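You operate a simulated robot arm through the tools that you are given. There is no shell and no other tool.

Carry out the task below with a simulated robot arm. There is one attempt and no reset: what you move stays moved.

Task
Route the paprika to bin 1 and send it.
Fine: fan on first, then levers A3 and B5 down and D3 up; then press the send button; all the paprika lands in bin 1; other levers and knobs stay.
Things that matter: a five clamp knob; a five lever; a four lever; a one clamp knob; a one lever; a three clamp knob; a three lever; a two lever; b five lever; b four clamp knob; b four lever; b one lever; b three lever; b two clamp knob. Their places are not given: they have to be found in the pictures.

The check looks at the end state, three seconds after you hand in, the way a careful person would. Anything else that was tipped, shoved, dropped, spilled or broken makes it a failure.

Robot
A 6-joint arm with a two-finger gripper, fixed in place. Base frame: the origin is at the foot of the arm, x ahead of it, y to its left, z up. Units: mm, degrees, N and s.
Its first joint turns from -166.0 to 166.0 degrees. Payload 2.45 kg.
Tool frame: the origin (TCP) lies between the finger pads and is the grasp point; the fingertips stand 20 mm ahead of it; z points along the fingers, y is the line along which they close. The gripper opens to 140 mm. The gripper's body begins 168 mm behind the TCP.
Orientation is told as [roll, pitch, yaw] about the base's x, y, z axes, in that order, counted from this pose: with the fingers straight down and closing along the base's y, the tool's x points along the base's -x, its y along +y and its z along -z.

Tools
- The arm moves only by the tool step_arm. Its argument "motion" is a list of rows, each a list of 2 entries, a list of its own where there are three numbers: the shift along the base's x, y, z in units of 40 mm (1.0 is 40 mm), then the turn, a rotation vector about the base's x, y, z in units of 4 degrees (1.0 is 4 degrees). In form: [[[x, y, z], [wx, wy, wz]], ...]. A call has 1 to 20 rows; each row shifts and turns the commanded pose from where the row before left it. "claw" is the closure, from 0 (fully open) to 1 (shut), set as the call begins (left out, the last holds). A call with a number of a shift or a turn outside -1 to 1 is refused whole. Each row takes 0.2 s and may step no farther than 50 mm and 8.6 degrees from the row before; otherwise, or with a gripper value out of range, the whole call is refused. A pose out of reach is approached as far as the arm can. The call stops where the force on the tool passes 90 N (or 10 N more than at its start, if that is more) or the arm is blocked; 0.2 s more then pass. Each finger travels about 45 mm/s and halts on what it meets, pressing with about 36 N; the grip force reading is that of the motor and also rises with nothing between the fingers. The clock runs only during rows and for 0.2 s after the last one: add rows that do not move to give the fingers time. It gives the time, the measured TCP pose, the force on the tool (base axes), the opening and the grip force at its end, in the units of the frame above (readings bear some noise), with the torque about the TCP (base axes, N m) and any sound that the robot's microphone picked up.
- Cameras (640 x 400 px; columns grow to the right, rows downward): "scene" is fixed at [49, -628.4, 1290.9]; the picture's right is [0.36, -0.93, 0.00], its down [-0.27, -0.10, -0.96] and it looks along [0.89, 0.35, -0.29] (base axes); focal length 339 px, centre (320, 200). "wrist" rides on the gripper at [78, 11, -209] in the tool frame; the picture's right is [-0.14, 0.99, 0.00], its down [-0.92, -0.13, -0.37] and it looks along [-0.37, -0.05, 0.93] (tool axes); focal length 280 px, centre (320, 200).
- get_image(camera): a new picture of that camera. No time passes.
- probe_pixels(camera, pixels): for up to 12 pixels [column, row] of the newest picture of that camera ("zoom" is the newest enlarged one), the place [x, y, z] in the base frame of the surface seen there, good to about 2 mm, but the place of the scene camera against the robot may be out by one fixed shift of up to 25 mm in any direction. No time passes.
- inspect(camera, box): a new picture of the part [left, top, right, bottom] of that camera's present view, enlarged. No time passes.
- finish_job(): hands the job in; it is judged then, once.

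Unless the task says otherwise, let go and move clear before handing in.

The tools are called as name(argument=value, ...) on one line, values as JSON. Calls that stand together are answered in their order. step_arm: Moves the arm, as the interface text tells. Its arguments: {"type":"object","properties":{"motion":{"type":"array","items":{"type":"array"}},"claw":{"type":"number"}},"required":["motion"]} The other tools are called the same way: get_image (camera) takes a picture; probe_pixels (camera, pixels) gives the place of the surface under pixels of a picture; inspect (camera, box) takes an enlarged picture of a part of a camera's view; finish_job () hands the job in.

At the start:

```text
t: 0.0
tool_pos: [733.0, 170.3, 1270.6]
tool_rot: [0.0, 0.0, 0.0]
ft_force: [-0.6, -0.2, -0.9]
wrist_torque: [0.02, -0.01, -0.03]
width: 139.8
grip_force: 0.0
```

scene: 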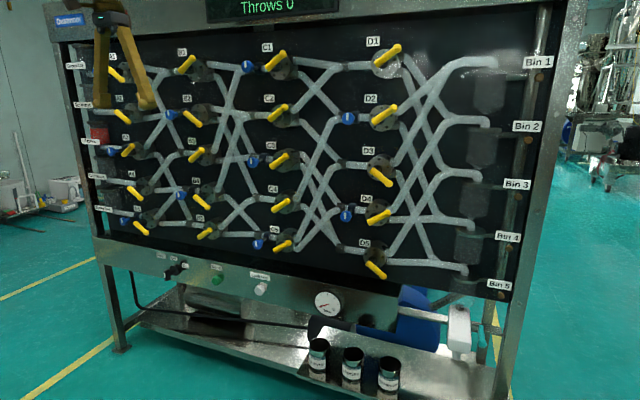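
wrist: 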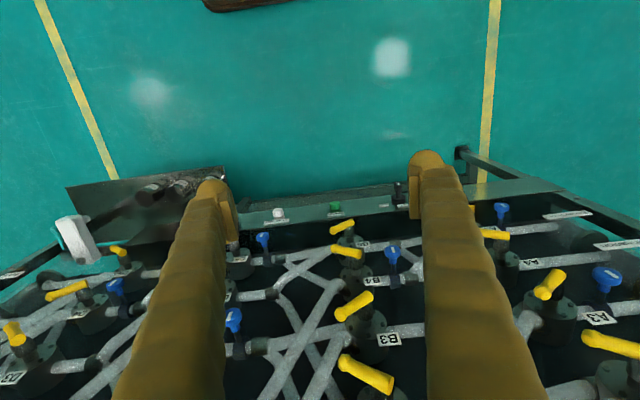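

I see a panel with levers A1–D5, blue clamp knobs, and a lower strip with a fan switch and buttons around pixels (175,270)–(260,288). I will enlarge parts of the scene to read it.

inspect(camera="scene", box=[60, 30, 260, 155])

inspect(camera="scene", box=[80, 130, 280, 255])

inspect(camera="scene", box=[240, 30, 440, 155])

inspect(camera="scene", box=[240, 140, 440, 265])

inspect(camera="scene", box=[120, 240, 320, 365])

inspect(camera="scene", box=[420, 30, 580, 130])

```text
3.20 times, centred on (160, 92) of scene
```

zoom: 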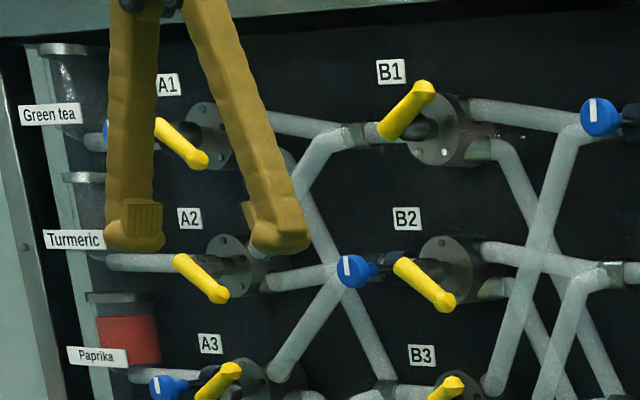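

```text
3.20 times, centred on (180, 192) of scene
```

zoom: 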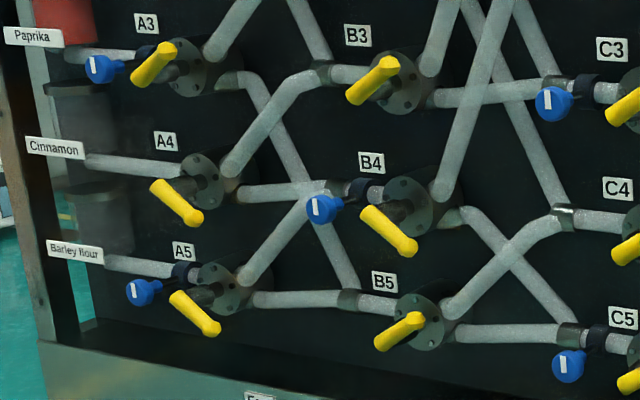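

```text
3.20 times, centred on (340, 92) of scene
```

zoom: 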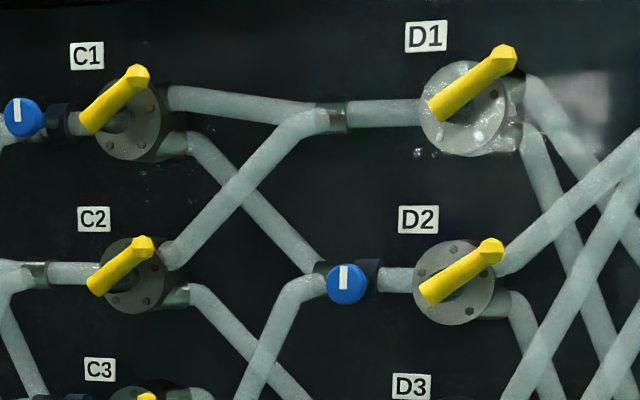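

```text
3.20 times, centred on (340, 202) of scene
```

zoom: 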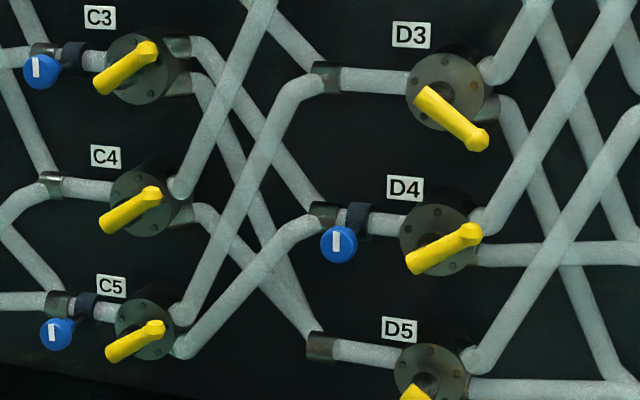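

```text
3.20 times, centred on (220, 302) of scene
```

zoom: 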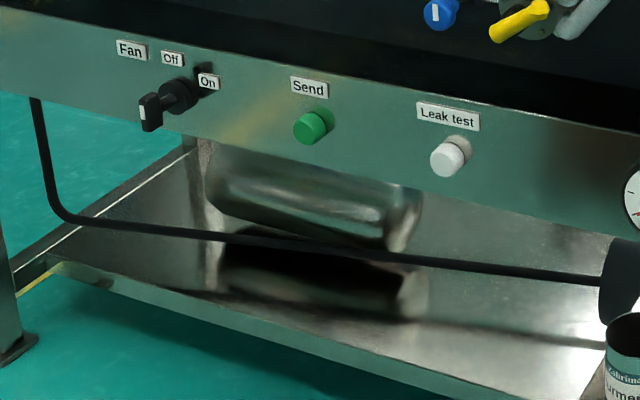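

```text
4.00 times, centred on (500, 80) of scene
```

zoom: 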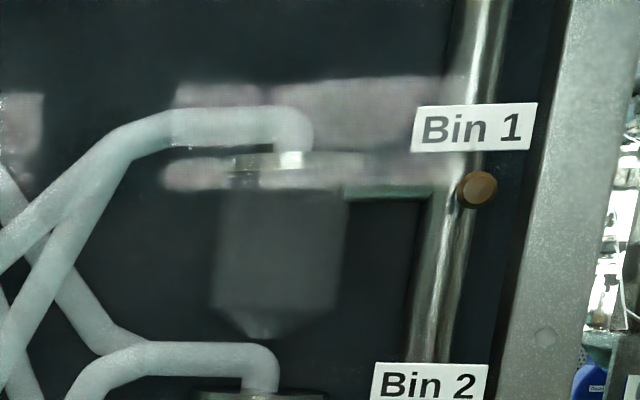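

The labels and levers are readable: A3 and B5 lean up-right, D3 leans down-right, and the fan knob sits at Off. Next I'll zoom tightly on each target and measure its position.

inspect(camera="scene", box=[95, 128, 159, 168])

probe_pixels(camera="scene", pixels=[[131, 148], [126, 153], [139, 153], [112, 151], [126, 138], [60, 200], [150, 165], [205, 236], [380, 178], [316, 60], [350, 150], [440, 60]])

```text
10.00 times, centred on (127, 148) of scene
```

zoom: 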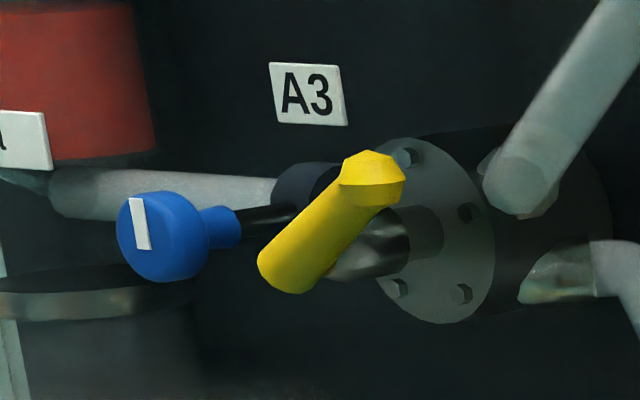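

```text
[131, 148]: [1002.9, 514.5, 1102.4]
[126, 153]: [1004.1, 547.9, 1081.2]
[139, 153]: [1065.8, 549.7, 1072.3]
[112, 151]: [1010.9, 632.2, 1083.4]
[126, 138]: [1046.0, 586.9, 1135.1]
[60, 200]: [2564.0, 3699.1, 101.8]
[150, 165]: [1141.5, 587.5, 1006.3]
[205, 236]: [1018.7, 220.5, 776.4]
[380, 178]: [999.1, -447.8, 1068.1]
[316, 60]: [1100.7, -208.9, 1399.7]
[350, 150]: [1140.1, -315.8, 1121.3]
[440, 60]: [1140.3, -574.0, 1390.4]
```

The panel is near x≈1140 with the lever faces near x≈1003. I'll probe the A3 lever in the zoom, and compare scene probes with the wrist camera to find the scene shift.

probe_pixels(camera="zoom", pixels=[[375, 165], [372, 195], [345, 220], [310, 245], [285, 270], [262, 262], [375, 260], [430, 230], [430, 290], [160, 240], [140, 220], [310, 95]])

inspect(camera="wrist", box=[300, 210, 428, 290])

```text
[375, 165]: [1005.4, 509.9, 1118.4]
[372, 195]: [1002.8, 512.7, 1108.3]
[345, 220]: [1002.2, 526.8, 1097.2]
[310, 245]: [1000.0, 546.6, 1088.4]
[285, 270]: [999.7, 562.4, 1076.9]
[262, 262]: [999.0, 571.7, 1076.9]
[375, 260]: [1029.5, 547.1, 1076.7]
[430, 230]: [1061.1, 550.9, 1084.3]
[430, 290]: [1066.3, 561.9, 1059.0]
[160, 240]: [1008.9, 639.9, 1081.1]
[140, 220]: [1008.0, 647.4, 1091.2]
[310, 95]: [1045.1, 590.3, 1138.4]
```

```text
5.00 times, centred on (364, 250) of wrist
```

zoom: 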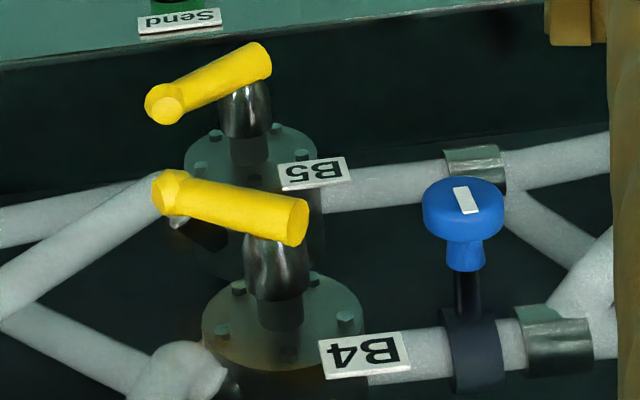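

The wrist zoom shows each lever pivots near its +y end on a stem, with the faceted bulb at its −y end. I'll probe B5 and B4 here, and then in the scene, to get the camera shift.

probe_pixels(camera="zoom", pixels=[[166, 110], [210, 85], [255, 60], [172, 195], [235, 210], [295, 225], [340, 165], [300, 178], [400, 338], [330, 358], [465, 200], [180, 20]])

inspect(camera="scene", box=[170, 172, 250, 252])

```text
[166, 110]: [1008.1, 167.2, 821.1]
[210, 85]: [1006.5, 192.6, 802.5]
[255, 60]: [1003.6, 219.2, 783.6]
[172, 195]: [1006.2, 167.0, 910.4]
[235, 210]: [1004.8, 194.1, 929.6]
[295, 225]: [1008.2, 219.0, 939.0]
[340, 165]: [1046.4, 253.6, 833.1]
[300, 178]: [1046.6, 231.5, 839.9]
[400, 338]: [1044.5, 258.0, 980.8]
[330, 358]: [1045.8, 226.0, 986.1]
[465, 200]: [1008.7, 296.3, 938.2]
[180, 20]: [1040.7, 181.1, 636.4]
```

```text
5.00 times, centred on (210, 212) of scene
```

zoom: 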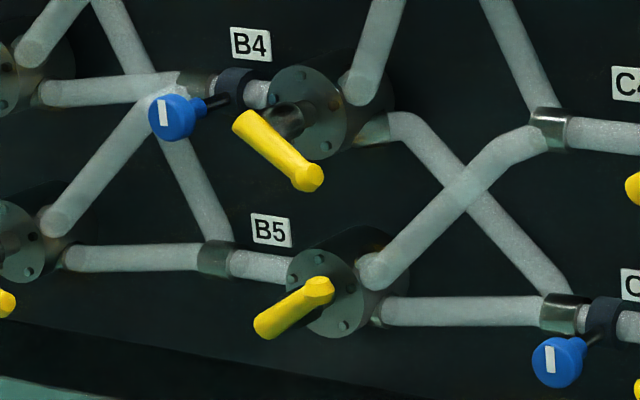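

I'll match the corners of the B5 and B4 labels between the two cameras: here in the scene zoom the B5 corners are near (253,216) and (289,222).

probe_pixels(camera="zoom", pixels=[[254, 217], [287, 222], [290, 244], [257, 240], [234, 30], [266, 35], [317, 286], [290, 308], [262, 326], [312, 176], [278, 145], [243, 120]])

inspect(camera="wrist", box=[300, 210, 428, 290])

```text
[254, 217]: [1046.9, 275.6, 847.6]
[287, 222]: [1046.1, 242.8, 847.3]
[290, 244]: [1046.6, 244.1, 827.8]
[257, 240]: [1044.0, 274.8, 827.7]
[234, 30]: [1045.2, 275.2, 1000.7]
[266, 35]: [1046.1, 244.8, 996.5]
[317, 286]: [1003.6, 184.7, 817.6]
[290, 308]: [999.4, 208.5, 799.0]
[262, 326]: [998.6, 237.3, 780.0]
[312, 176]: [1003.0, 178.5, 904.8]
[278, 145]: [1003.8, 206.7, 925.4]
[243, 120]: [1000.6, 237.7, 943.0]
```

```text
5.00 times, centred on (364, 250) of wrist
```

zoom: 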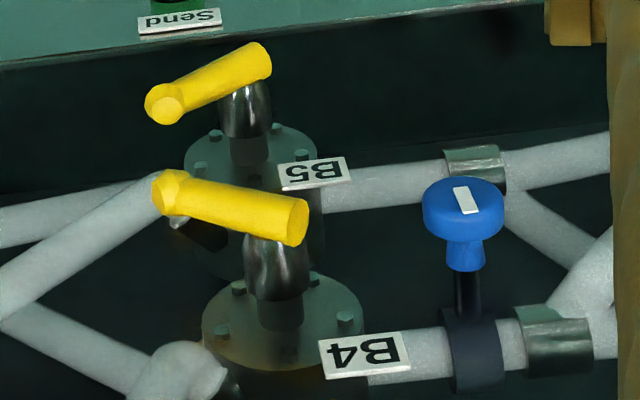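

probe_pixels(camera="zoom", pixels=[[353, 178], [289, 189], [281, 166], [342, 157], [408, 367], [329, 376], [322, 344], [400, 335], [243, 80], [235, 130], [275, 270], [270, 310]])

```text
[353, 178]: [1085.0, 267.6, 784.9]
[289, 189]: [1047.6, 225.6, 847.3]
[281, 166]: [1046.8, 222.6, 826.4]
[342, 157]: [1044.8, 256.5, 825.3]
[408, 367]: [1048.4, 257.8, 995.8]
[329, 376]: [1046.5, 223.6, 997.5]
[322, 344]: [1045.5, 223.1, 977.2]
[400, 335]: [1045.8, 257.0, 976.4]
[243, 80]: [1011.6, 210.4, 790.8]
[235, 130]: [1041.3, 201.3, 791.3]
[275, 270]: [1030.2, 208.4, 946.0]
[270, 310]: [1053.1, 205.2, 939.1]
```

The scene camera's y reads about 18.5 mm too high (wrist B5 label y 224–257 versus scene 243–276), while x and z agree within about 1 mm. Now I'll zoom in on the fan switch, the send button and D3.

inspect(camera="scene", box=[150, 248, 230, 298])

inspect(camera="wrist", box=[320, 160, 448, 240])

inspect(camera="scene", box=[340, 140, 420, 190])

```text
8.00 times, centred on (190, 273) of scene
```

zoom: 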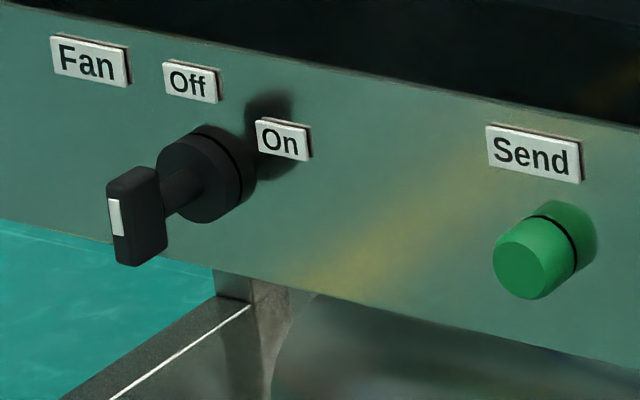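

```text
5.00 times, centred on (384, 200) of wrist
```

zoom: 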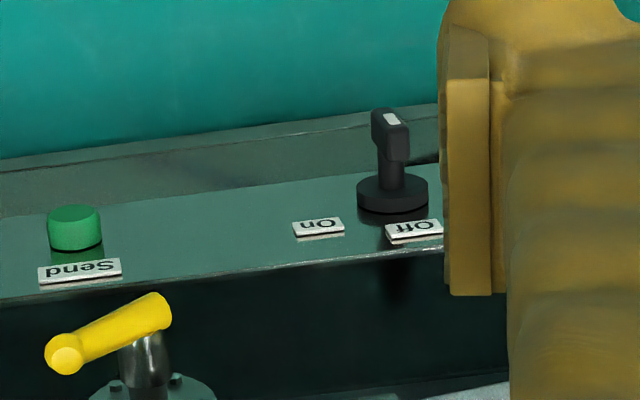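

```text
8.00 times, centred on (380, 165) of scene
```

zoom: 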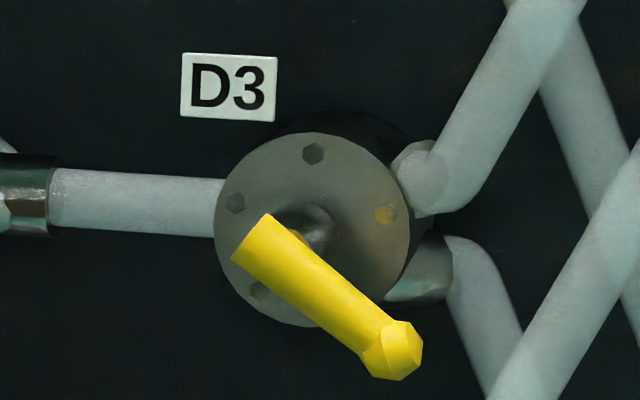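

The fan handle is a vertical bar with its white mark toward Off (straight above); On lies up and to the right (−y). I'll probe D3 first in the current zoom.

probe_pixels(camera="zoom", pixels=[[400, 350], [380, 355], [340, 310], [300, 270], [260, 240], [245, 250], [318, 235], [310, 152], [385, 213], [235, 203], [262, 290], [230, 87]])

inspect(camera="scene", box=[150, 248, 230, 298])

```text
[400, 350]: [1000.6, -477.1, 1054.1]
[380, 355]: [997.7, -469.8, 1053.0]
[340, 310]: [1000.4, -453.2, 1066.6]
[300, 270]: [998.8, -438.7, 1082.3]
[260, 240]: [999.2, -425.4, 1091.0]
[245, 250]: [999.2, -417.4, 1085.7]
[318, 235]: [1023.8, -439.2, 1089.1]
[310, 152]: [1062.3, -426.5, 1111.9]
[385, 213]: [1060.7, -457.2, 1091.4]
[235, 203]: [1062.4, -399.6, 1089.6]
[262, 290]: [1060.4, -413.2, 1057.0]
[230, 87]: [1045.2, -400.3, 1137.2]
```

```text
8.00 times, centred on (190, 273) of scene
```

zoom: 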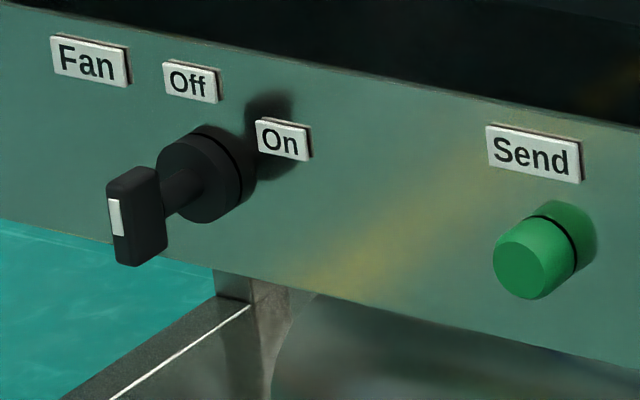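

D3's pivot works out near true y≈−447, z≈1083, with the bulb about 45 mm to −y and 30 mm below. Now I'll probe the fan switch and send button in this zoom.

probe_pixels(camera="zoom", pixels=[[115, 215], [112, 190], [120, 255], [145, 180], [150, 255], [180, 190], [205, 185], [190, 82], [284, 140], [520, 270], [560, 240], [533, 152]])

inspect(camera="wrist", box=[320, 160, 448, 240])

```text
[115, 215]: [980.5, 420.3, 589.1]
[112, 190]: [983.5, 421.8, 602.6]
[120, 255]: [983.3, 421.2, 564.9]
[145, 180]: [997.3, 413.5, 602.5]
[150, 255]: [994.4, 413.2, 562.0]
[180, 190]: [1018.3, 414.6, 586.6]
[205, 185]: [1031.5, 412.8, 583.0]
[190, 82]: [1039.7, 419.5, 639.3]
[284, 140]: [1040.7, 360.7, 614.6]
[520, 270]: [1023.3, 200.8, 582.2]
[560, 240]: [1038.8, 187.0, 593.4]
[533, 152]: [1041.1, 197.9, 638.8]
```

```text
5.00 times, centred on (384, 200) of wrist
```

zoom: 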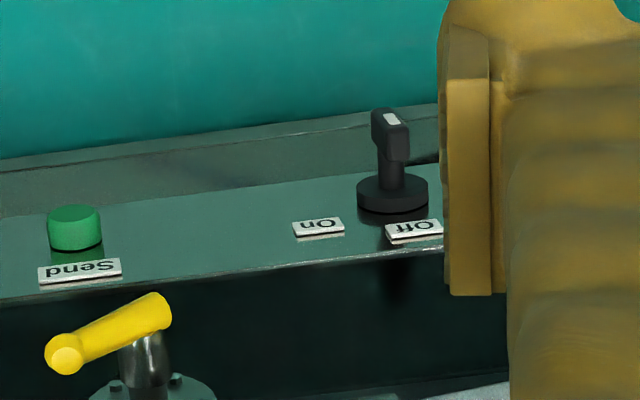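

The fan handle is a bar near true (990, 400, 583) and the send button face is near (1023, 182, 582). First I'll tilt the tool forward (about −80° around y) while staying well clear of the levers, and narrow the claw.

step_arm(motion=[[[0.16, 0, -0.2], [0, -1, 0]], [[0.16, 0, -0.2], [0, -1, 0]], [[0.16, 0, -0.2], [0, -1, 0]], [[0.16, 0, -0.2], [0, -1, 0]], [[0.16, 0, -0.2], [0, -1, 0]], [[0.16, 0, -0.2], [0, -1, 0]], [[0.16, 0, -0.2], [0, -1, 0]], [[0.16, 0, -0.2], [0, -1, 0]], [[0.16, 0, -0.2], [0, -1, 0]], [[0.16, 0, -0.2], [0, -1, 0]]], claw=0.6)

```text
t: 2.2
tool_pos: [797.0, 170.9, 1191.2]
tool_rot: [0.0, -40.1, 0.0]
ft_force: [0.0, 0.5, -0.4]
wrist_torque: [0.01, -0.02, -0.01]
width: 56.1
grip_force: 0.1
```

The arm tracks well: pitch −40.1 at (797, 171, 1191), with the opening at 56 mm. I'll continue the tilt to −90°.

step_arm(motion=[[[0.16, 0, -0.2], [0, -1, 0]], [[0.16, 0, -0.2], [0, -1, 0]], [[0.16, 0, -0.2], [0, -1, 0]], [[0.16, 0, -0.2], [0, -1, 0]], [[0.16, 0, -0.2], [0, -1, 0]], [[0.16, 0, -0.2], [0, -1, 0]], [[0.16, 0, -0.2], [0, -1, 0]], [[0.16, 0, -0.2], [0, -1, 0]], [[0.16, 0, -0.2], [0, -1, 0]], [[0.16, 0, -0.2], [0, -1, 0]], [[0, 0, 0], [0, -1, 0]], [[0, 0, 0], [0, -1, 0]], [[0, 0, 0], [0, -0.5, 0]]])

get_image(camera="wrist")

get_image(camera="scene")

```text
t: 5.0
tool_pos: [855.4, 162.2, 1118.6]
tool_rot: [-1.1, -86.4, 0.0]
ft_force: [0.0, -0.5, 0.2]
wrist_torque: [-0.01, 0.0, -0.03]
width: 56.0
grip_force: 0.1
out of reach, approached as far as the arm can: row 4, 5
```

```text
taken
```

wrist: 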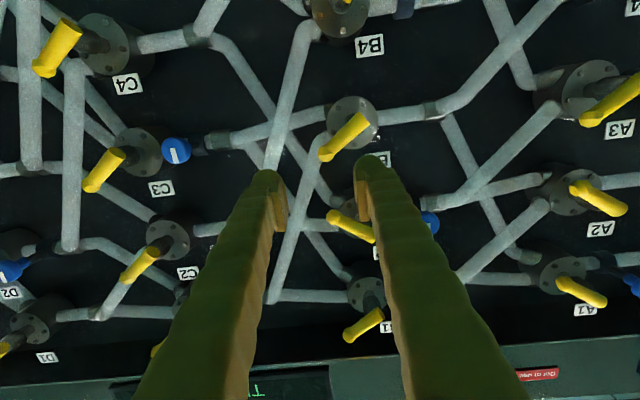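

```text
taken
```

scene: 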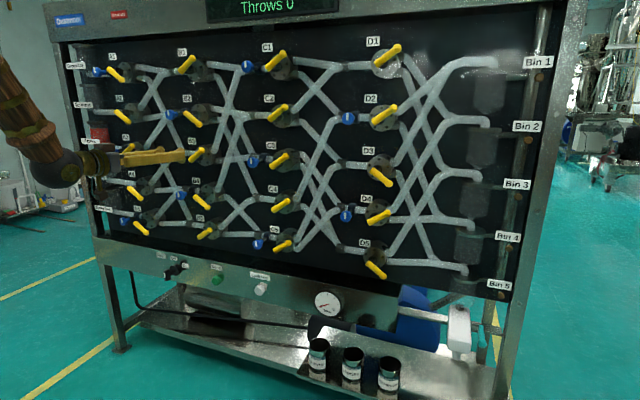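

The tool now points forward at (855, 162, 1119) with pitch −86.4; a couple of rows were clipped but nothing touched. I'll correct the tilt and move part way down and left toward the fan switch, staying at x≈855.

step_arm(motion=[[[0, 0.3, -0.7], [0, -0.9, 0.275]], [[0, 0.4, -0.9], [0, 0, 0]], [[0, 0.4, -0.9], [0, 0, 0]], [[0, 0.4, -0.9], [0, 0, 0]], [[0, 0.4, -0.9], [0, 0, 0]], [[0, 0.4, -0.9], [0, 0, 0]], [[0, 0.4, -0.9], [0, 0, 0]]])

```text
t: 6.6
tool_pos: [882.6, 308.5, 927.9]
tool_rot: [-73.7, -88.3, 73.2]
ft_force: [-0.2, -0.3, -0.3]
wrist_torque: [0.01, 0.01, 0.0]
width: 55.9
grip_force: 0.0
out of reach, approached as far as the arm can: row 3, 4, 5, 6, 7
```

The arm reported out of reach and drifted to (883, 309, 928). I'll look at the pictures to see the arm's posture before moving more.

get_image(camera="scene")

get_image(camera="wrist")

step_arm(motion=[[[0, 0, 0], [0, 0, 0]], [[0, 0, 0], [0, 0, 0]]])

```text
taken
```

scene: 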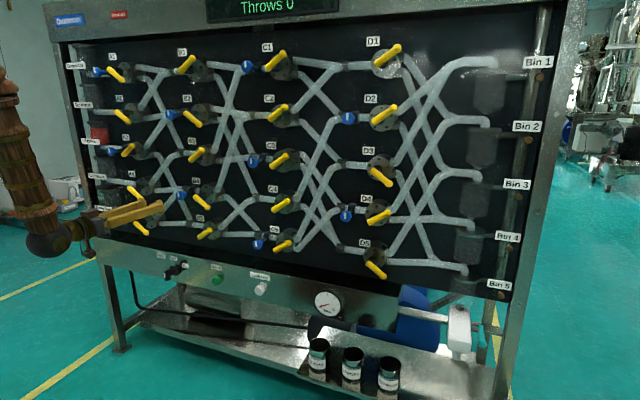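

```text
taken
```

wrist: 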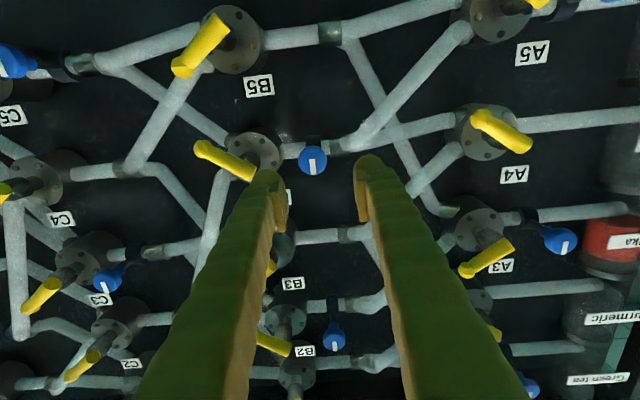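

```text
t: 7.2
tool_pos: [881.7, 308.2, 927.3]
tool_rot: [-73.1, -88.3, 72.5]
ft_force: [0.6, -0.3, 0.4]
wrist_torque: [0.0, -0.02, 0.01]
width: 55.9
grip_force: 0.1
```

Nothing is touching and the arm has settled at (882, 308, 927). I'll try small separate moves to find out what limits it, starting with a 40 mm drop in z.

step_arm(motion=[[[0, 0, -0.5], [0, 0, 0]], [[0, 0, -0.5], [0, 0, 0]], [[0, 0, -0.5], [0, 0, 0]], [[0, 0, -0.5], [0, 0, 0]]])

```text
t: 8.2
tool_pos: [909.6, 340.8, 887.8]
tool_rot: [-75.1, -88.5, 74.7]
ft_force: [-0.2, -0.1, 0.6]
wrist_torque: [0.0, 0.04, -0.01]
width: 55.9
grip_force: 0.1
out of reach, approached as far as the arm can: row 1, 2, 3, 4
```

The drift pattern fits a minimum-reach limit: with the tool level, the wrist would sit too close to the shoulder at low heights. I'll tilt the tool to about 45° forward-down, which moves the wrist up and outward.

step_arm(motion=[[[-0.2, 0, 0], [0, 1, 0]], [[-0.2, 0, 0], [0, 1, 0]], [[-0.2, 0, 0], [0, 1, 0]], [[0, 0, 0], [0, 1, 0]], [[0, 0, 0], [0, 1, 0]], [[0, 0, 0], [0, 1, 0]], [[0, 0, 0], [0, 1, 0]], [[0, 0, 0], [0, 1, 0]], [[0, 0, 0], [0, 1, 0]], [[0, 0, 0], [0, 1, 0]], [[0, 0, 0], [0, 1, 0]]])

```text
t: 10.6
tool_pos: [884.8, 339.8, 888.4]
tool_rot: [0.0, -45.9, 0.2]
ft_force: [-0.4, -0.1, 0.1]
wrist_torque: [-0.01, 0.01, 0.01]
width: 56.1
grip_force: 0.0
```

That worked cleanly: (885, 340, 888), pitch −45.9, no reach warnings. I'll close the fingers and move to a spot up and to the left of the fan switch, still 100 mm in front of the panel.

step_arm(motion=[[[0, 0.4, -0.8], [0, 0, 0]], [[0, 0.4, -0.8], [0, 0, 0]], [[0, 0.4, -0.8], [0, 0, 0]], [[0, 0.4, -0.8], [0, 0, 0]], [[0, 0.4, -0.8], [0, 0, 0]], [[0, 0.4, -0.8], [0, 0, 0]], [[0, 0, 0], [0, 0.2, 0]]], claw=1.0)

get_image(camera="wrist")

get_image(camera="scene")

```text
t: 12.2
tool_pos: [884.6, 437.5, 696.4]
tool_rot: [-0.1, -45.0, 0.1]
ft_force: [-0.2, 0.3, 0.0]
wrist_torque: [0.0, 0.01, 0.03]
width: 0.3
grip_force: 29.4
```

```text
taken
```

wrist: 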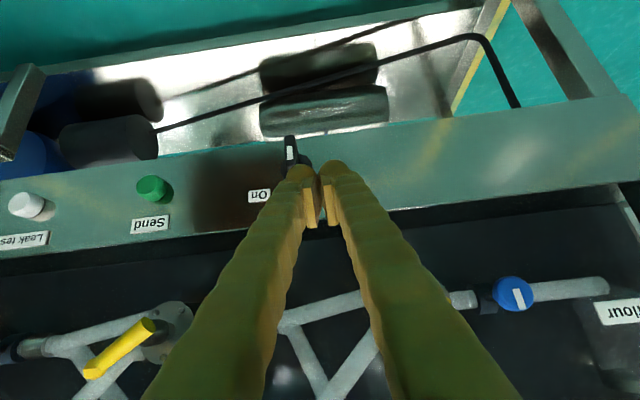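

```text
taken
```

scene: 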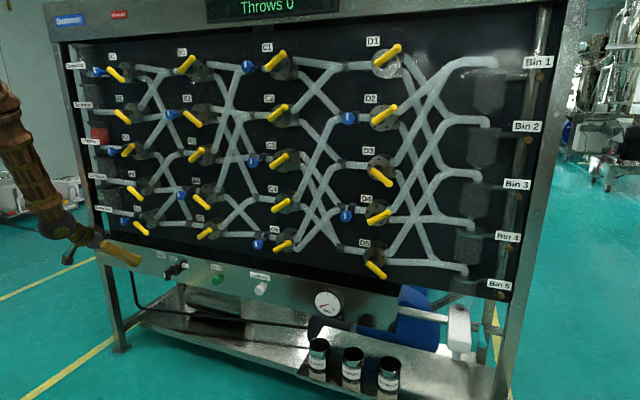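

The knob shows at wrist pixel (292,152) just left of the fingertips. I'll zoom in on it to measure the bar.

inspect(camera="wrist", box=[240, 125, 336, 205])

```text
5.00 times, centred on (288, 165) of wrist
```

zoom: 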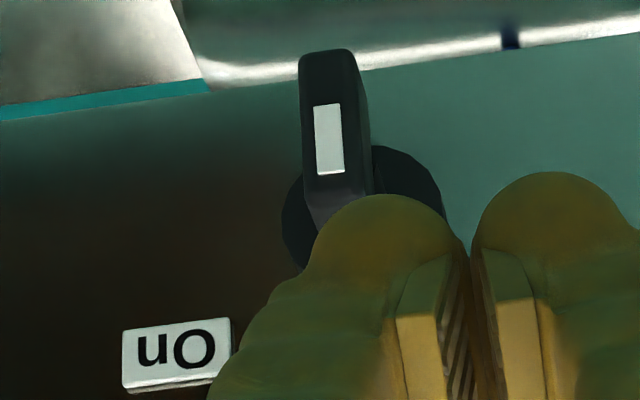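

I'll probe the bar's front face, mark and edges in this zoom.

probe_pixels(camera="zoom", pixels=[[305, 62], [348, 62], [308, 185], [352, 185], [328, 110], [330, 165], [368, 185], [358, 90], [410, 180], [295, 220], [180, 350], [320, 130]])

inspect(camera="scene", box=[90, 225, 210, 300])

```text
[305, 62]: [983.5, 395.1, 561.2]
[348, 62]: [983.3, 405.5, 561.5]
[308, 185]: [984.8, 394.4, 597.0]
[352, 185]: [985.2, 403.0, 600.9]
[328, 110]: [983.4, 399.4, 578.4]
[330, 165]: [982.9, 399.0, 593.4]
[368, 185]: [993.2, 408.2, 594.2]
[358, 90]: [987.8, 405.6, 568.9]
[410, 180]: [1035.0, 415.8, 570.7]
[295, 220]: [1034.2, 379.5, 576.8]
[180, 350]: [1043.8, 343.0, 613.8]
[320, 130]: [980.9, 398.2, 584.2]
```

```text
5.33 times, centred on (150, 262) of scene
```

zoom: 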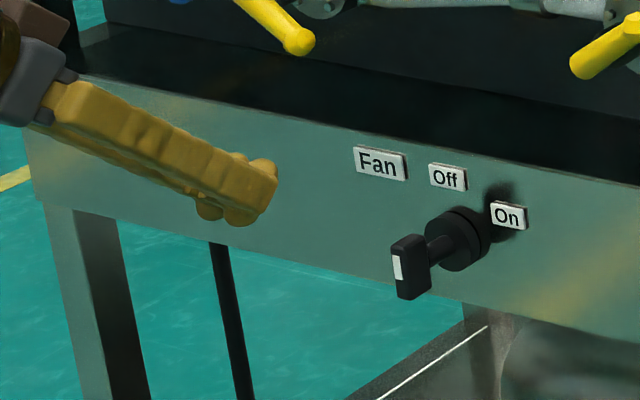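

The bar spans y 393–407, z 560–602, front x≈983, so its pivot is near (400, 581). I'll bring the closed fingers beside its upper half on the +y side at (987, 437, 620).

step_arm(motion=[[[0, 0, -0.64], [0, 0, 0]], [[0, 0, -0.64], [0, 0, 0]], [[0, 0, -0.64], [0, 0, 0]], [[0.64, 0, 0], [0, 0, 0]], [[0.64, 0, 0], [0, 0, 0]], [[0.64, 0, 0], [0, 0, 0]], [[0.64, 0, 0], [0, 0, 0]]])

inspect(camera="wrist", box=[240, 125, 400, 225])

inspect(camera="scene", box=[120, 235, 220, 298])

```text
t: 13.8
tool_pos: [987.9, 436.1, 616.9]
tool_rot: [0.1, -45.2, 0.1]
ft_force: [-1.4, -0.2, -0.5]
wrist_torque: [0.04, 0.03, -0.01]
width: 0.0
grip_force: 29.6
```

```text
4.00 times, centred on (320, 175) of wrist
```

zoom: 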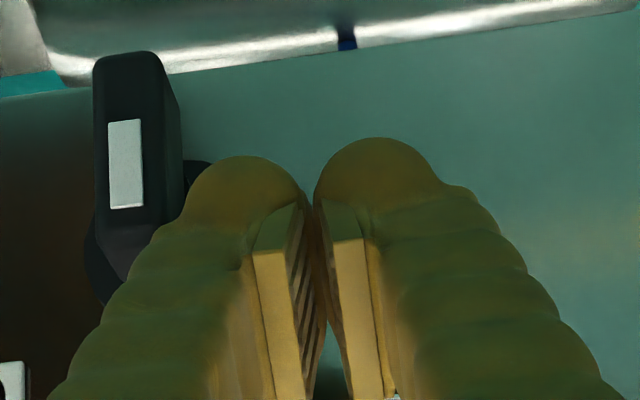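

```text
6.35 times, centred on (170, 266) of scene
```

zoom: 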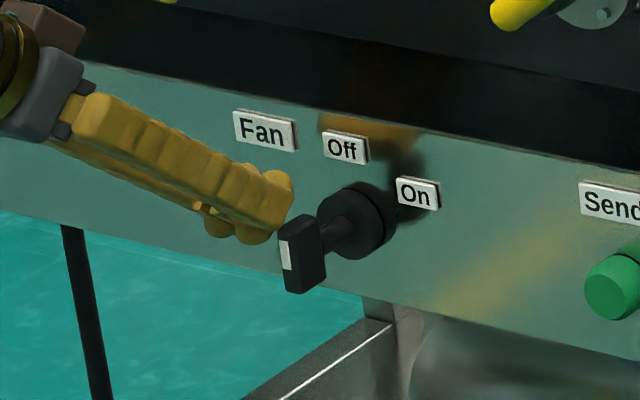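

The finger bodies bulge beyond their pads; the −y finger's tip sits just left of the bar. I'll probe the fingertip outline before pushing.

probe_pixels(camera="zoom", pixels=[[288, 180], [288, 215], [275, 230], [255, 240], [240, 200], [222, 232], [202, 210], [300, 225], [318, 225], [310, 280]])

inspect(camera="wrist", box=[240, 125, 400, 225])

probe_pixels(camera="wrist", pixels=[[300, 166], [288, 178], [282, 184], [270, 200], [310, 170], [335, 165], [345, 167], [355, 175], [265, 155], [276, 180]])

```text
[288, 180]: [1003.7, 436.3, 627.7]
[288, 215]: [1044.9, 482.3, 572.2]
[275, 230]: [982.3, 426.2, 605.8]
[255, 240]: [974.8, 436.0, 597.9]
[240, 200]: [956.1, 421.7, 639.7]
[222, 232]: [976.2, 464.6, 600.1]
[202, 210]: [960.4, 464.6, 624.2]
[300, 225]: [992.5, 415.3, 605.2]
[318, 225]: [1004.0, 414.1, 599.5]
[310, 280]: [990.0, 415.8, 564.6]
```

```text
4.00 times, centred on (320, 175) of wrist
```

zoom: 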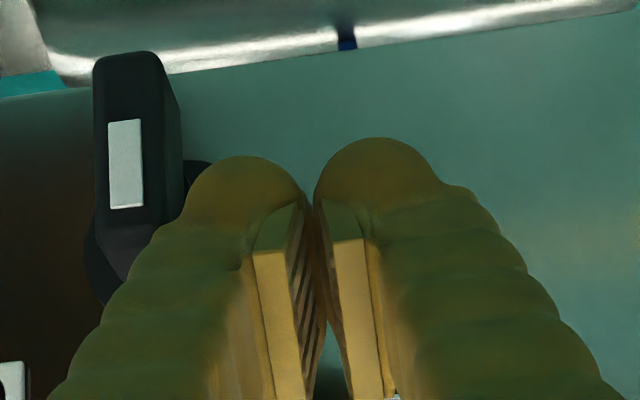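

```text
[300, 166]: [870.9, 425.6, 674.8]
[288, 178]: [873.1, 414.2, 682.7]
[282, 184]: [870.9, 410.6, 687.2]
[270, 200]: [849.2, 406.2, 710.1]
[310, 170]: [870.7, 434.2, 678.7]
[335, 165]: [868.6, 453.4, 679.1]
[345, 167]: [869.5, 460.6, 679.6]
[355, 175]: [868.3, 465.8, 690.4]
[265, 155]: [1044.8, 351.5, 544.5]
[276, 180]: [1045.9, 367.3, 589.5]
```

The fingertip outline is fatter than the pads, so contact may come early. I'll push toward −y in small steps and watch the force.

step_arm(motion=[[[0, -0.1, 0], [0, 0, 0]], [[0, -0.1, 0], [0, 0, 0]], [[0, -0.1, 0], [0, 0, 0]]])

inspect(camera="scene", box=[120, 235, 220, 298])

```text
t: 14.6
tool_pos: [988.5, 424.1, 616.5]
tool_rot: [0.0, -45.1, 0.1]
ft_force: [0.1, 0.5, 0.4]
wrist_torque: [0.02, 0.01, 0.04]
width: 0.0
grip_force: 29.5
```

```text
6.35 times, centred on (170, 266) of scene
```

zoom: 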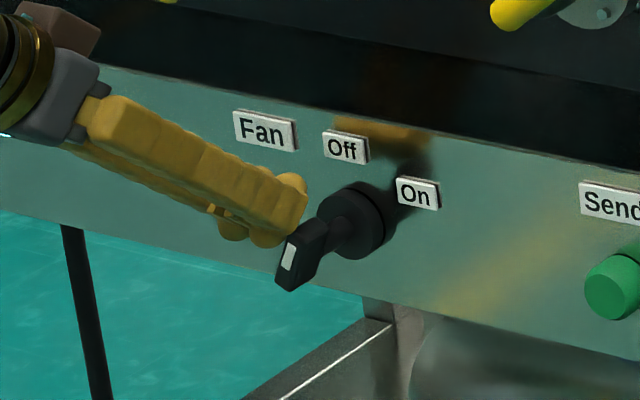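

The bar has started turning clockwise toward On, with negligible force. I'll keep pushing in the same small steps.

step_arm(motion=[[[0, -0.1, 0], [0, 0, 0]], [[0, -0.1, 0], [0, 0, 0]]])

inspect(camera="scene", box=[120, 235, 220, 298])

```text
t: 15.2
tool_pos: [986.6, 416.5, 618.7]
tool_rot: [0.0, -45.2, 0.1]
ft_force: [0.4, 0.0, 0.2]
wrist_torque: [-0.01, 0.03, 0.0]
width: 0.0
grip_force: 29.5
```

```text
6.35 times, centred on (170, 266) of scene
```

zoom: 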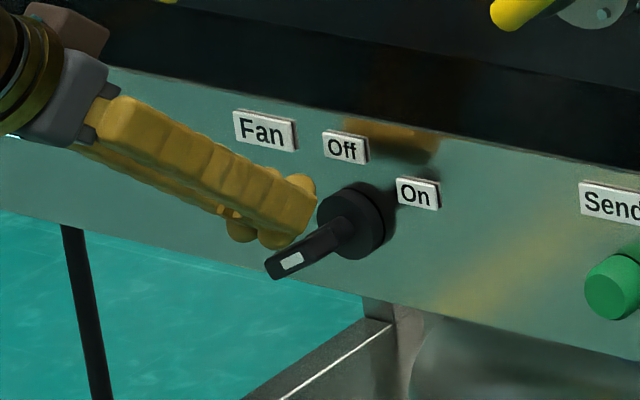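

The bar now lies near the On direction with zero force, so it seems to have snapped over. I'll back off to +y and then away, and check it.

step_arm(motion=[[[0, 0.5, 0], [0, 0, 0]], [[0, 0.5, 0], [0, 0, 0]], [[-0.6, 0, 0], [0, 0, 0]], [[-0.6, 0, 0], [0, 0, 0]], [[-0.6, 0, 0], [0, 0, 0]]])

inspect(camera="scene", box=[140, 245, 220, 295])

get_image(camera="scene")

```text
t: 16.4
tool_pos: [914.6, 455.4, 618.6]
tool_rot: [0.0, -45.1, 0.1]
ft_force: [-0.1, -0.6, 0.3]
wrist_torque: [0.01, 0.04, 0.0]
width: 0.1
grip_force: 29.8
```

```text
8.00 times, centred on (180, 270) of scene
```

zoom: 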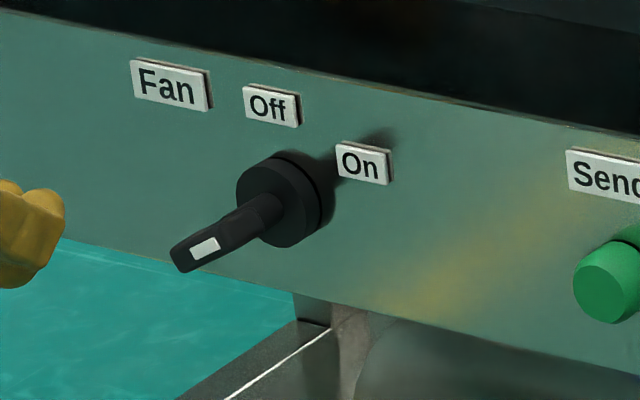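

```text
taken
```

scene: 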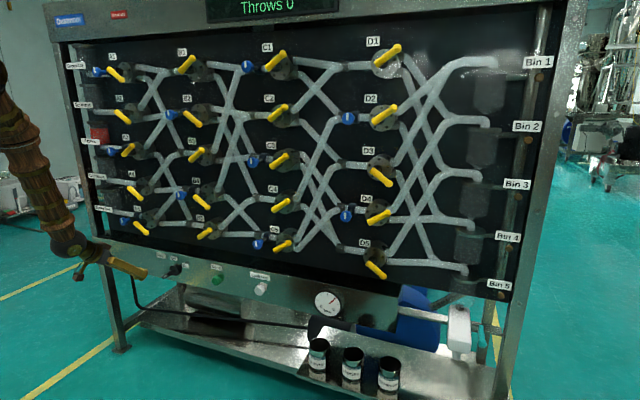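

The knob bar now points toward On. I'll check the bar's angle by probing and look at the pressure gauge at (327,305).

probe_pixels(camera="zoom", pixels=[[190, 250], [215, 243], [205, 247], [178, 250], [185, 268], [250, 215], [245, 235], [225, 232], [200, 265], [175, 258]])

inspect(camera="scene", box=[297, 285, 361, 325])

inspect(camera="wrist", box=[200, 100, 360, 200])

```text
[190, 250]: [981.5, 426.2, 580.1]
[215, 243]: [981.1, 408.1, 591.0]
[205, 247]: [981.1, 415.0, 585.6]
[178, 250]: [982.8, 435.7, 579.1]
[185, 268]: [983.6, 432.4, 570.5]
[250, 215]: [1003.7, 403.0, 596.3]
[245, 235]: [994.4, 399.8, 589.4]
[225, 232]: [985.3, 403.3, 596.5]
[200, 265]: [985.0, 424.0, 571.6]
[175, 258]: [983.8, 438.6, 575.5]
```

```text
10.00 times, centred on (329, 305) of scene
```

zoom: 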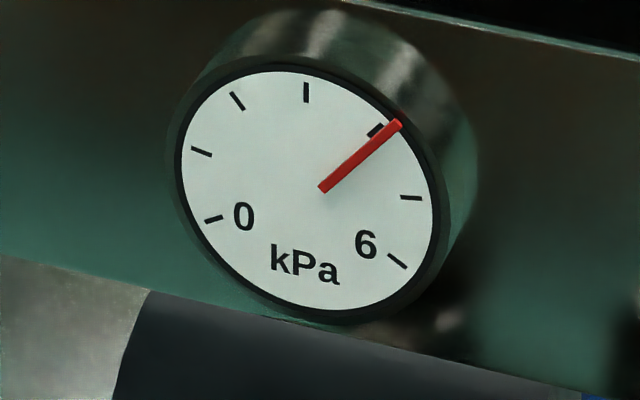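

```text
4.00 times, centred on (280, 150) of wrist
```

zoom: 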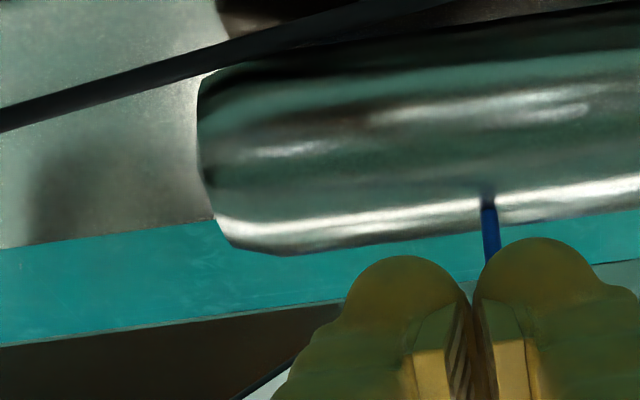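

The gauge reads about 4 kPa and the mark angle is about 59° from vertical, so the fan is On. Next I'll rise in front of the panel to around z≈1150, y≈430 for lever A3.

step_arm(motion=[[[-0.2, 0, 0.9], [0, 0, 0]], [[-0.2, 0, 0.9], [0, 0, 0]], [[-0.2, 0, 0.9], [0, 0, 0]], [[-0.2, 0, 0.9], [0, 0, 0]], [[0, -0.1, 0.95], [0, 0, 0]], [[0, -0.1, 0.95], [0, 0, 0]], [[0, -0.1, 0.95], [0, 0, 0]], [[0, -0.1, 0.95], [0, 0, 0]], [[0, -0.1, 0.95], [0, 0, 0]], [[0, -0.1, 0.95], [0, 0, 0]], [[0, 0, 0.95], [0, 0, 0]], [[0, 0, 0.95], [0, 0, 0]], [[0, 0, 0.95], [0, 0, 0]], [[0, 0, 0.95], [0, 0, 0]]])

```text
t: 19.4
tool_pos: [884.9, 431.7, 1141.6]
tool_rot: [-0.1, -45.1, 0.2]
ft_force: [0.2, -0.5, 0.2]
wrist_torque: [0.02, 0.01, 0.0]
width: 0.0
grip_force: 29.4
```

The arm is at (885, 432, 1142) with no reach problems. Now I'll tilt the tool up toward level for more clearance below lever A2.

step_arm(motion=[[[0, 0, 0], [0, -1, 0]], [[0, 0, 0], [0, -1, 0]], [[0, 0, 0], [0, -1, 0]], [[0, 0, 0], [0, -1, 0]], [[0, 0, 0], [0, -1, 0]], [[0, 0, 0], [0, -1, 0]], [[0, 0, 0], [0, -1, 0]], [[0, 0, 0], [0, -1, 0]], [[0, 0, 0], [0, -1, 0]], [[0, 0, 0], [0, -1, 0]]])

get_image(camera="wrist")

```text
t: 21.6
tool_pos: [883.0, 433.4, 1144.7]
tool_rot: [-0.4, -85.3, 0.4]
ft_force: [0.4, 0.1, 0.5]
wrist_torque: [-0.02, -0.04, 0.01]
width: 0.0
grip_force: 29.0
```

```text
taken
```

wrist: 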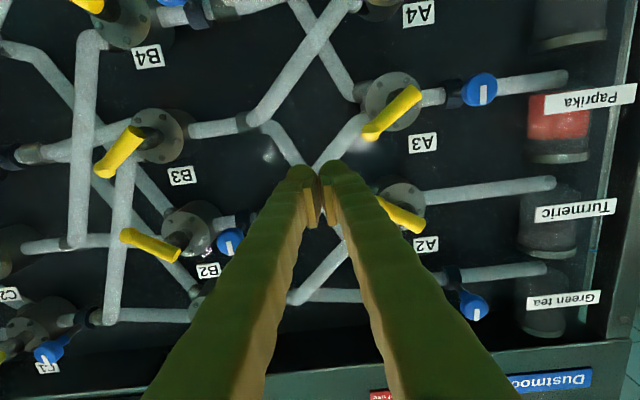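

The wrist view shows A3's lever at about (392,112) and A2's at (400,212). I'll zoom in and measure both with this camera.

inspect(camera="wrist", box=[336, 50, 496, 250])

probe_pixels(camera="wrist", pixels=[[370, 133], [380, 124], [392, 112], [405, 101], [415, 92], [414, 226], [404, 216], [392, 207], [381, 200], [395, 75], [388, 80], [400, 187]])

```text
2.00 times, centred on (416, 150) of wrist
```

zoom: 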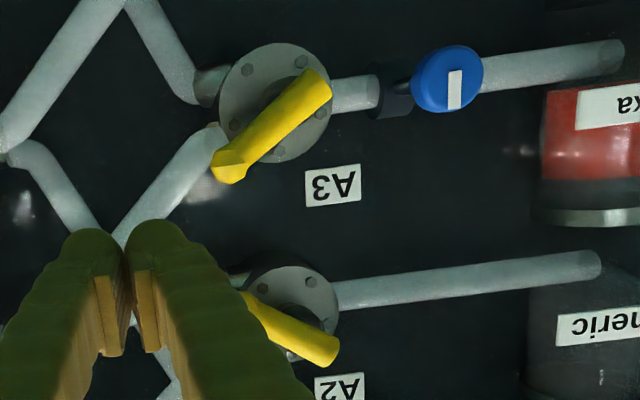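

```text
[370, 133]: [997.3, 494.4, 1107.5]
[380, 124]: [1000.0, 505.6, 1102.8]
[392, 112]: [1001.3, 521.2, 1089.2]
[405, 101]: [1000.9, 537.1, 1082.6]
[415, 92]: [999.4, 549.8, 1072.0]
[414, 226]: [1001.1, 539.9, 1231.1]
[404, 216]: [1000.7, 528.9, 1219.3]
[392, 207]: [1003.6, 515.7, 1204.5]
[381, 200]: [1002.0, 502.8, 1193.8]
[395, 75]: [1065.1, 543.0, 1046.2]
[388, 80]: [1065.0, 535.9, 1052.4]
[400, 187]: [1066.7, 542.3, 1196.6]
```

I want the exact gap between A3's bulb top and A2's bulb bottom, so I'll probe their edges.

probe_pixels(camera="wrist", pixels=[[371, 141], [371, 139], [367, 138], [364, 134], [375, 139], [363, 131], [379, 197], [383, 197], [388, 200], [386, 205], [394, 212], [378, 134]])

inspect(camera="scene", box=[90, 90, 170, 170])

```text
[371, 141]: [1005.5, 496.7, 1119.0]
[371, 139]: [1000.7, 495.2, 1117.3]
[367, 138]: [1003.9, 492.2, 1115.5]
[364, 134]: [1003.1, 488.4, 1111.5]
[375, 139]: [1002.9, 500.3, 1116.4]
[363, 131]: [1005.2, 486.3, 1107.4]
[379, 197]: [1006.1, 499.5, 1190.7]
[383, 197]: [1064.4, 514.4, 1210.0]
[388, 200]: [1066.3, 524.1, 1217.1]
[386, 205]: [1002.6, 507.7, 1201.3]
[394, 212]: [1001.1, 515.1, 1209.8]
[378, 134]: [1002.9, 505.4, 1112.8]
```

```text
5.00 times, centred on (130, 130) of scene
```

zoom: 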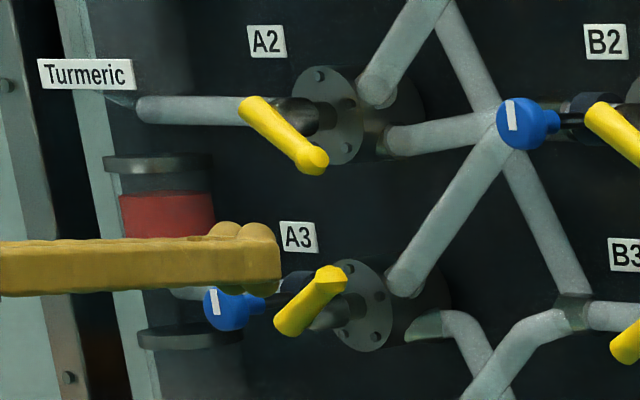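

A3's bulb top is at about z=1120 and A2's bulb bottom at about z=1186, so the 36 mm fingers fit between at z=1150. I'll move to y≈480, z≈1150 and go forward above the A3 bulb.

step_arm(motion=[[[0, 0.59, 0.07], [0, 0, 0]], [[0, 0.59, 0.07], [0, 0, 0]], [[0.6, 0, 0], [0, 0, 0]], [[0.6, 0, 0], [0, 0, 0]], [[0.6, 0, 0], [0, 0, 0]], [[0.6, 0, 0], [0, 0, 0]], [[0.6, 0, 0], [0, 0, 0]]])

inspect(camera="scene", box=[90, 90, 170, 170])

get_image(camera="wrist")

```text
t: 23.2
tool_pos: [1004.8, 480.4, 1147.2]
tool_rot: [-0.5, -85.2, 0.6]
ft_force: [-0.7, 0.8, 0.3]
wrist_torque: [0.0, -0.02, 0.01]
width: 0.2
grip_force: 29.7
```

```text
5.00 times, centred on (130, 130) of scene
```

zoom: 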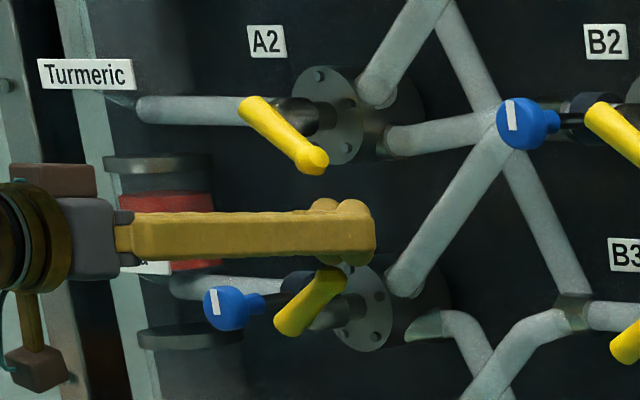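

```text
taken
```

wrist: 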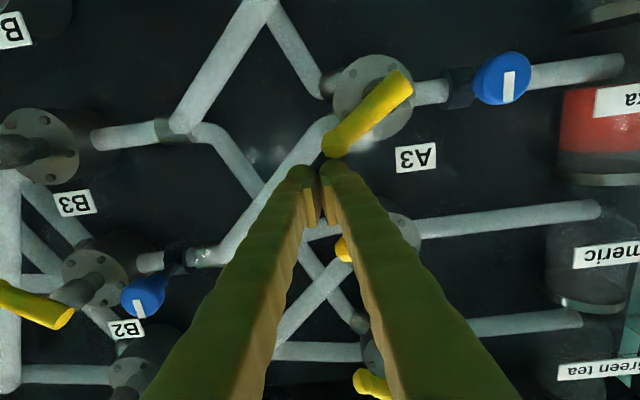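

The fingertips sit above A3's bulb with clearance to A2. I'll push down in 4 mm rows for 40 mm.

step_arm(motion=[[[0, 0, -0.1], [0, 0, 0]], [[0, 0, -0.1], [0, 0, 0]], [[0, 0, -0.1], [0, 0, 0]], [[0, 0, -0.1], [0, 0, 0]], [[0, 0, -0.1], [0, 0, 0]], [[0, 0, -0.1], [0, 0, 0]], [[0, 0, -0.1], [0, 0, 0]], [[0, 0, -0.1], [0, 0, 0]], [[0, 0, -0.1], [0, 0, 0]], [[0, 0, -0.1], [0, 0, 0]]])

inspect(camera="scene", box=[90, 90, 170, 170])

```text
t: 25.4
tool_pos: [1004.1, 479.8, 1108.9]
tool_rot: [-0.7, -85.1, 0.8]
ft_force: [0.0, -0.5, -0.1]
wrist_torque: [-0.01, -0.01, 0.02]
width: 0.0
grip_force: 29.2
```

```text
5.00 times, centred on (130, 130) of scene
```

zoom: 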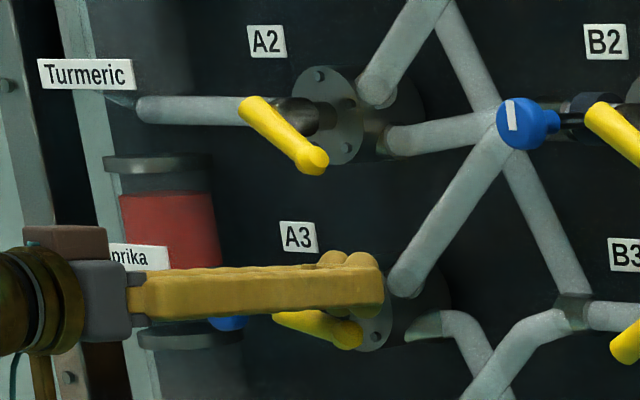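

The A3 lever has swung past horizontal with almost no force. I'll continue down to complete the throw.

step_arm(motion=[[[0, 0, -0.1], [0, 0, 0]], [[0, 0, -0.1], [0, 0, 0]], [[0, 0, -0.1], [0, 0, 0]], [[0, 0, -0.1], [0, 0, 0]], [[0, 0, -0.1], [0, 0, 0]]])

inspect(camera="scene", box=[90, 90, 170, 170])

```text
t: 26.6
tool_pos: [1004.5, 478.6, 1087.7]
tool_rot: [-0.6, -85.2, 0.5]
ft_force: [0.2, -0.4, 0.2]
wrist_torque: [0.01, 0.02, 0.02]
width: 0.0
grip_force: 29.5
```

```text
5.00 times, centred on (130, 130) of scene
```

zoom: 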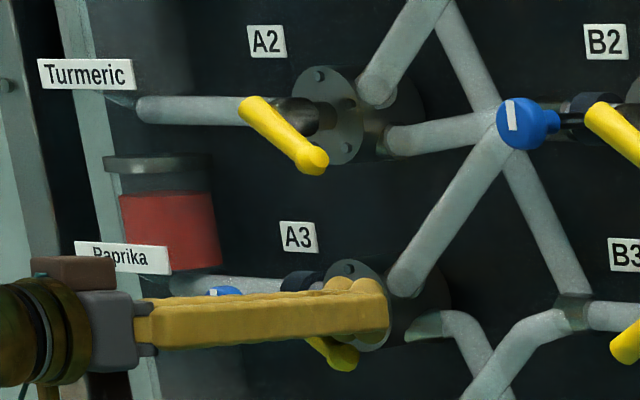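

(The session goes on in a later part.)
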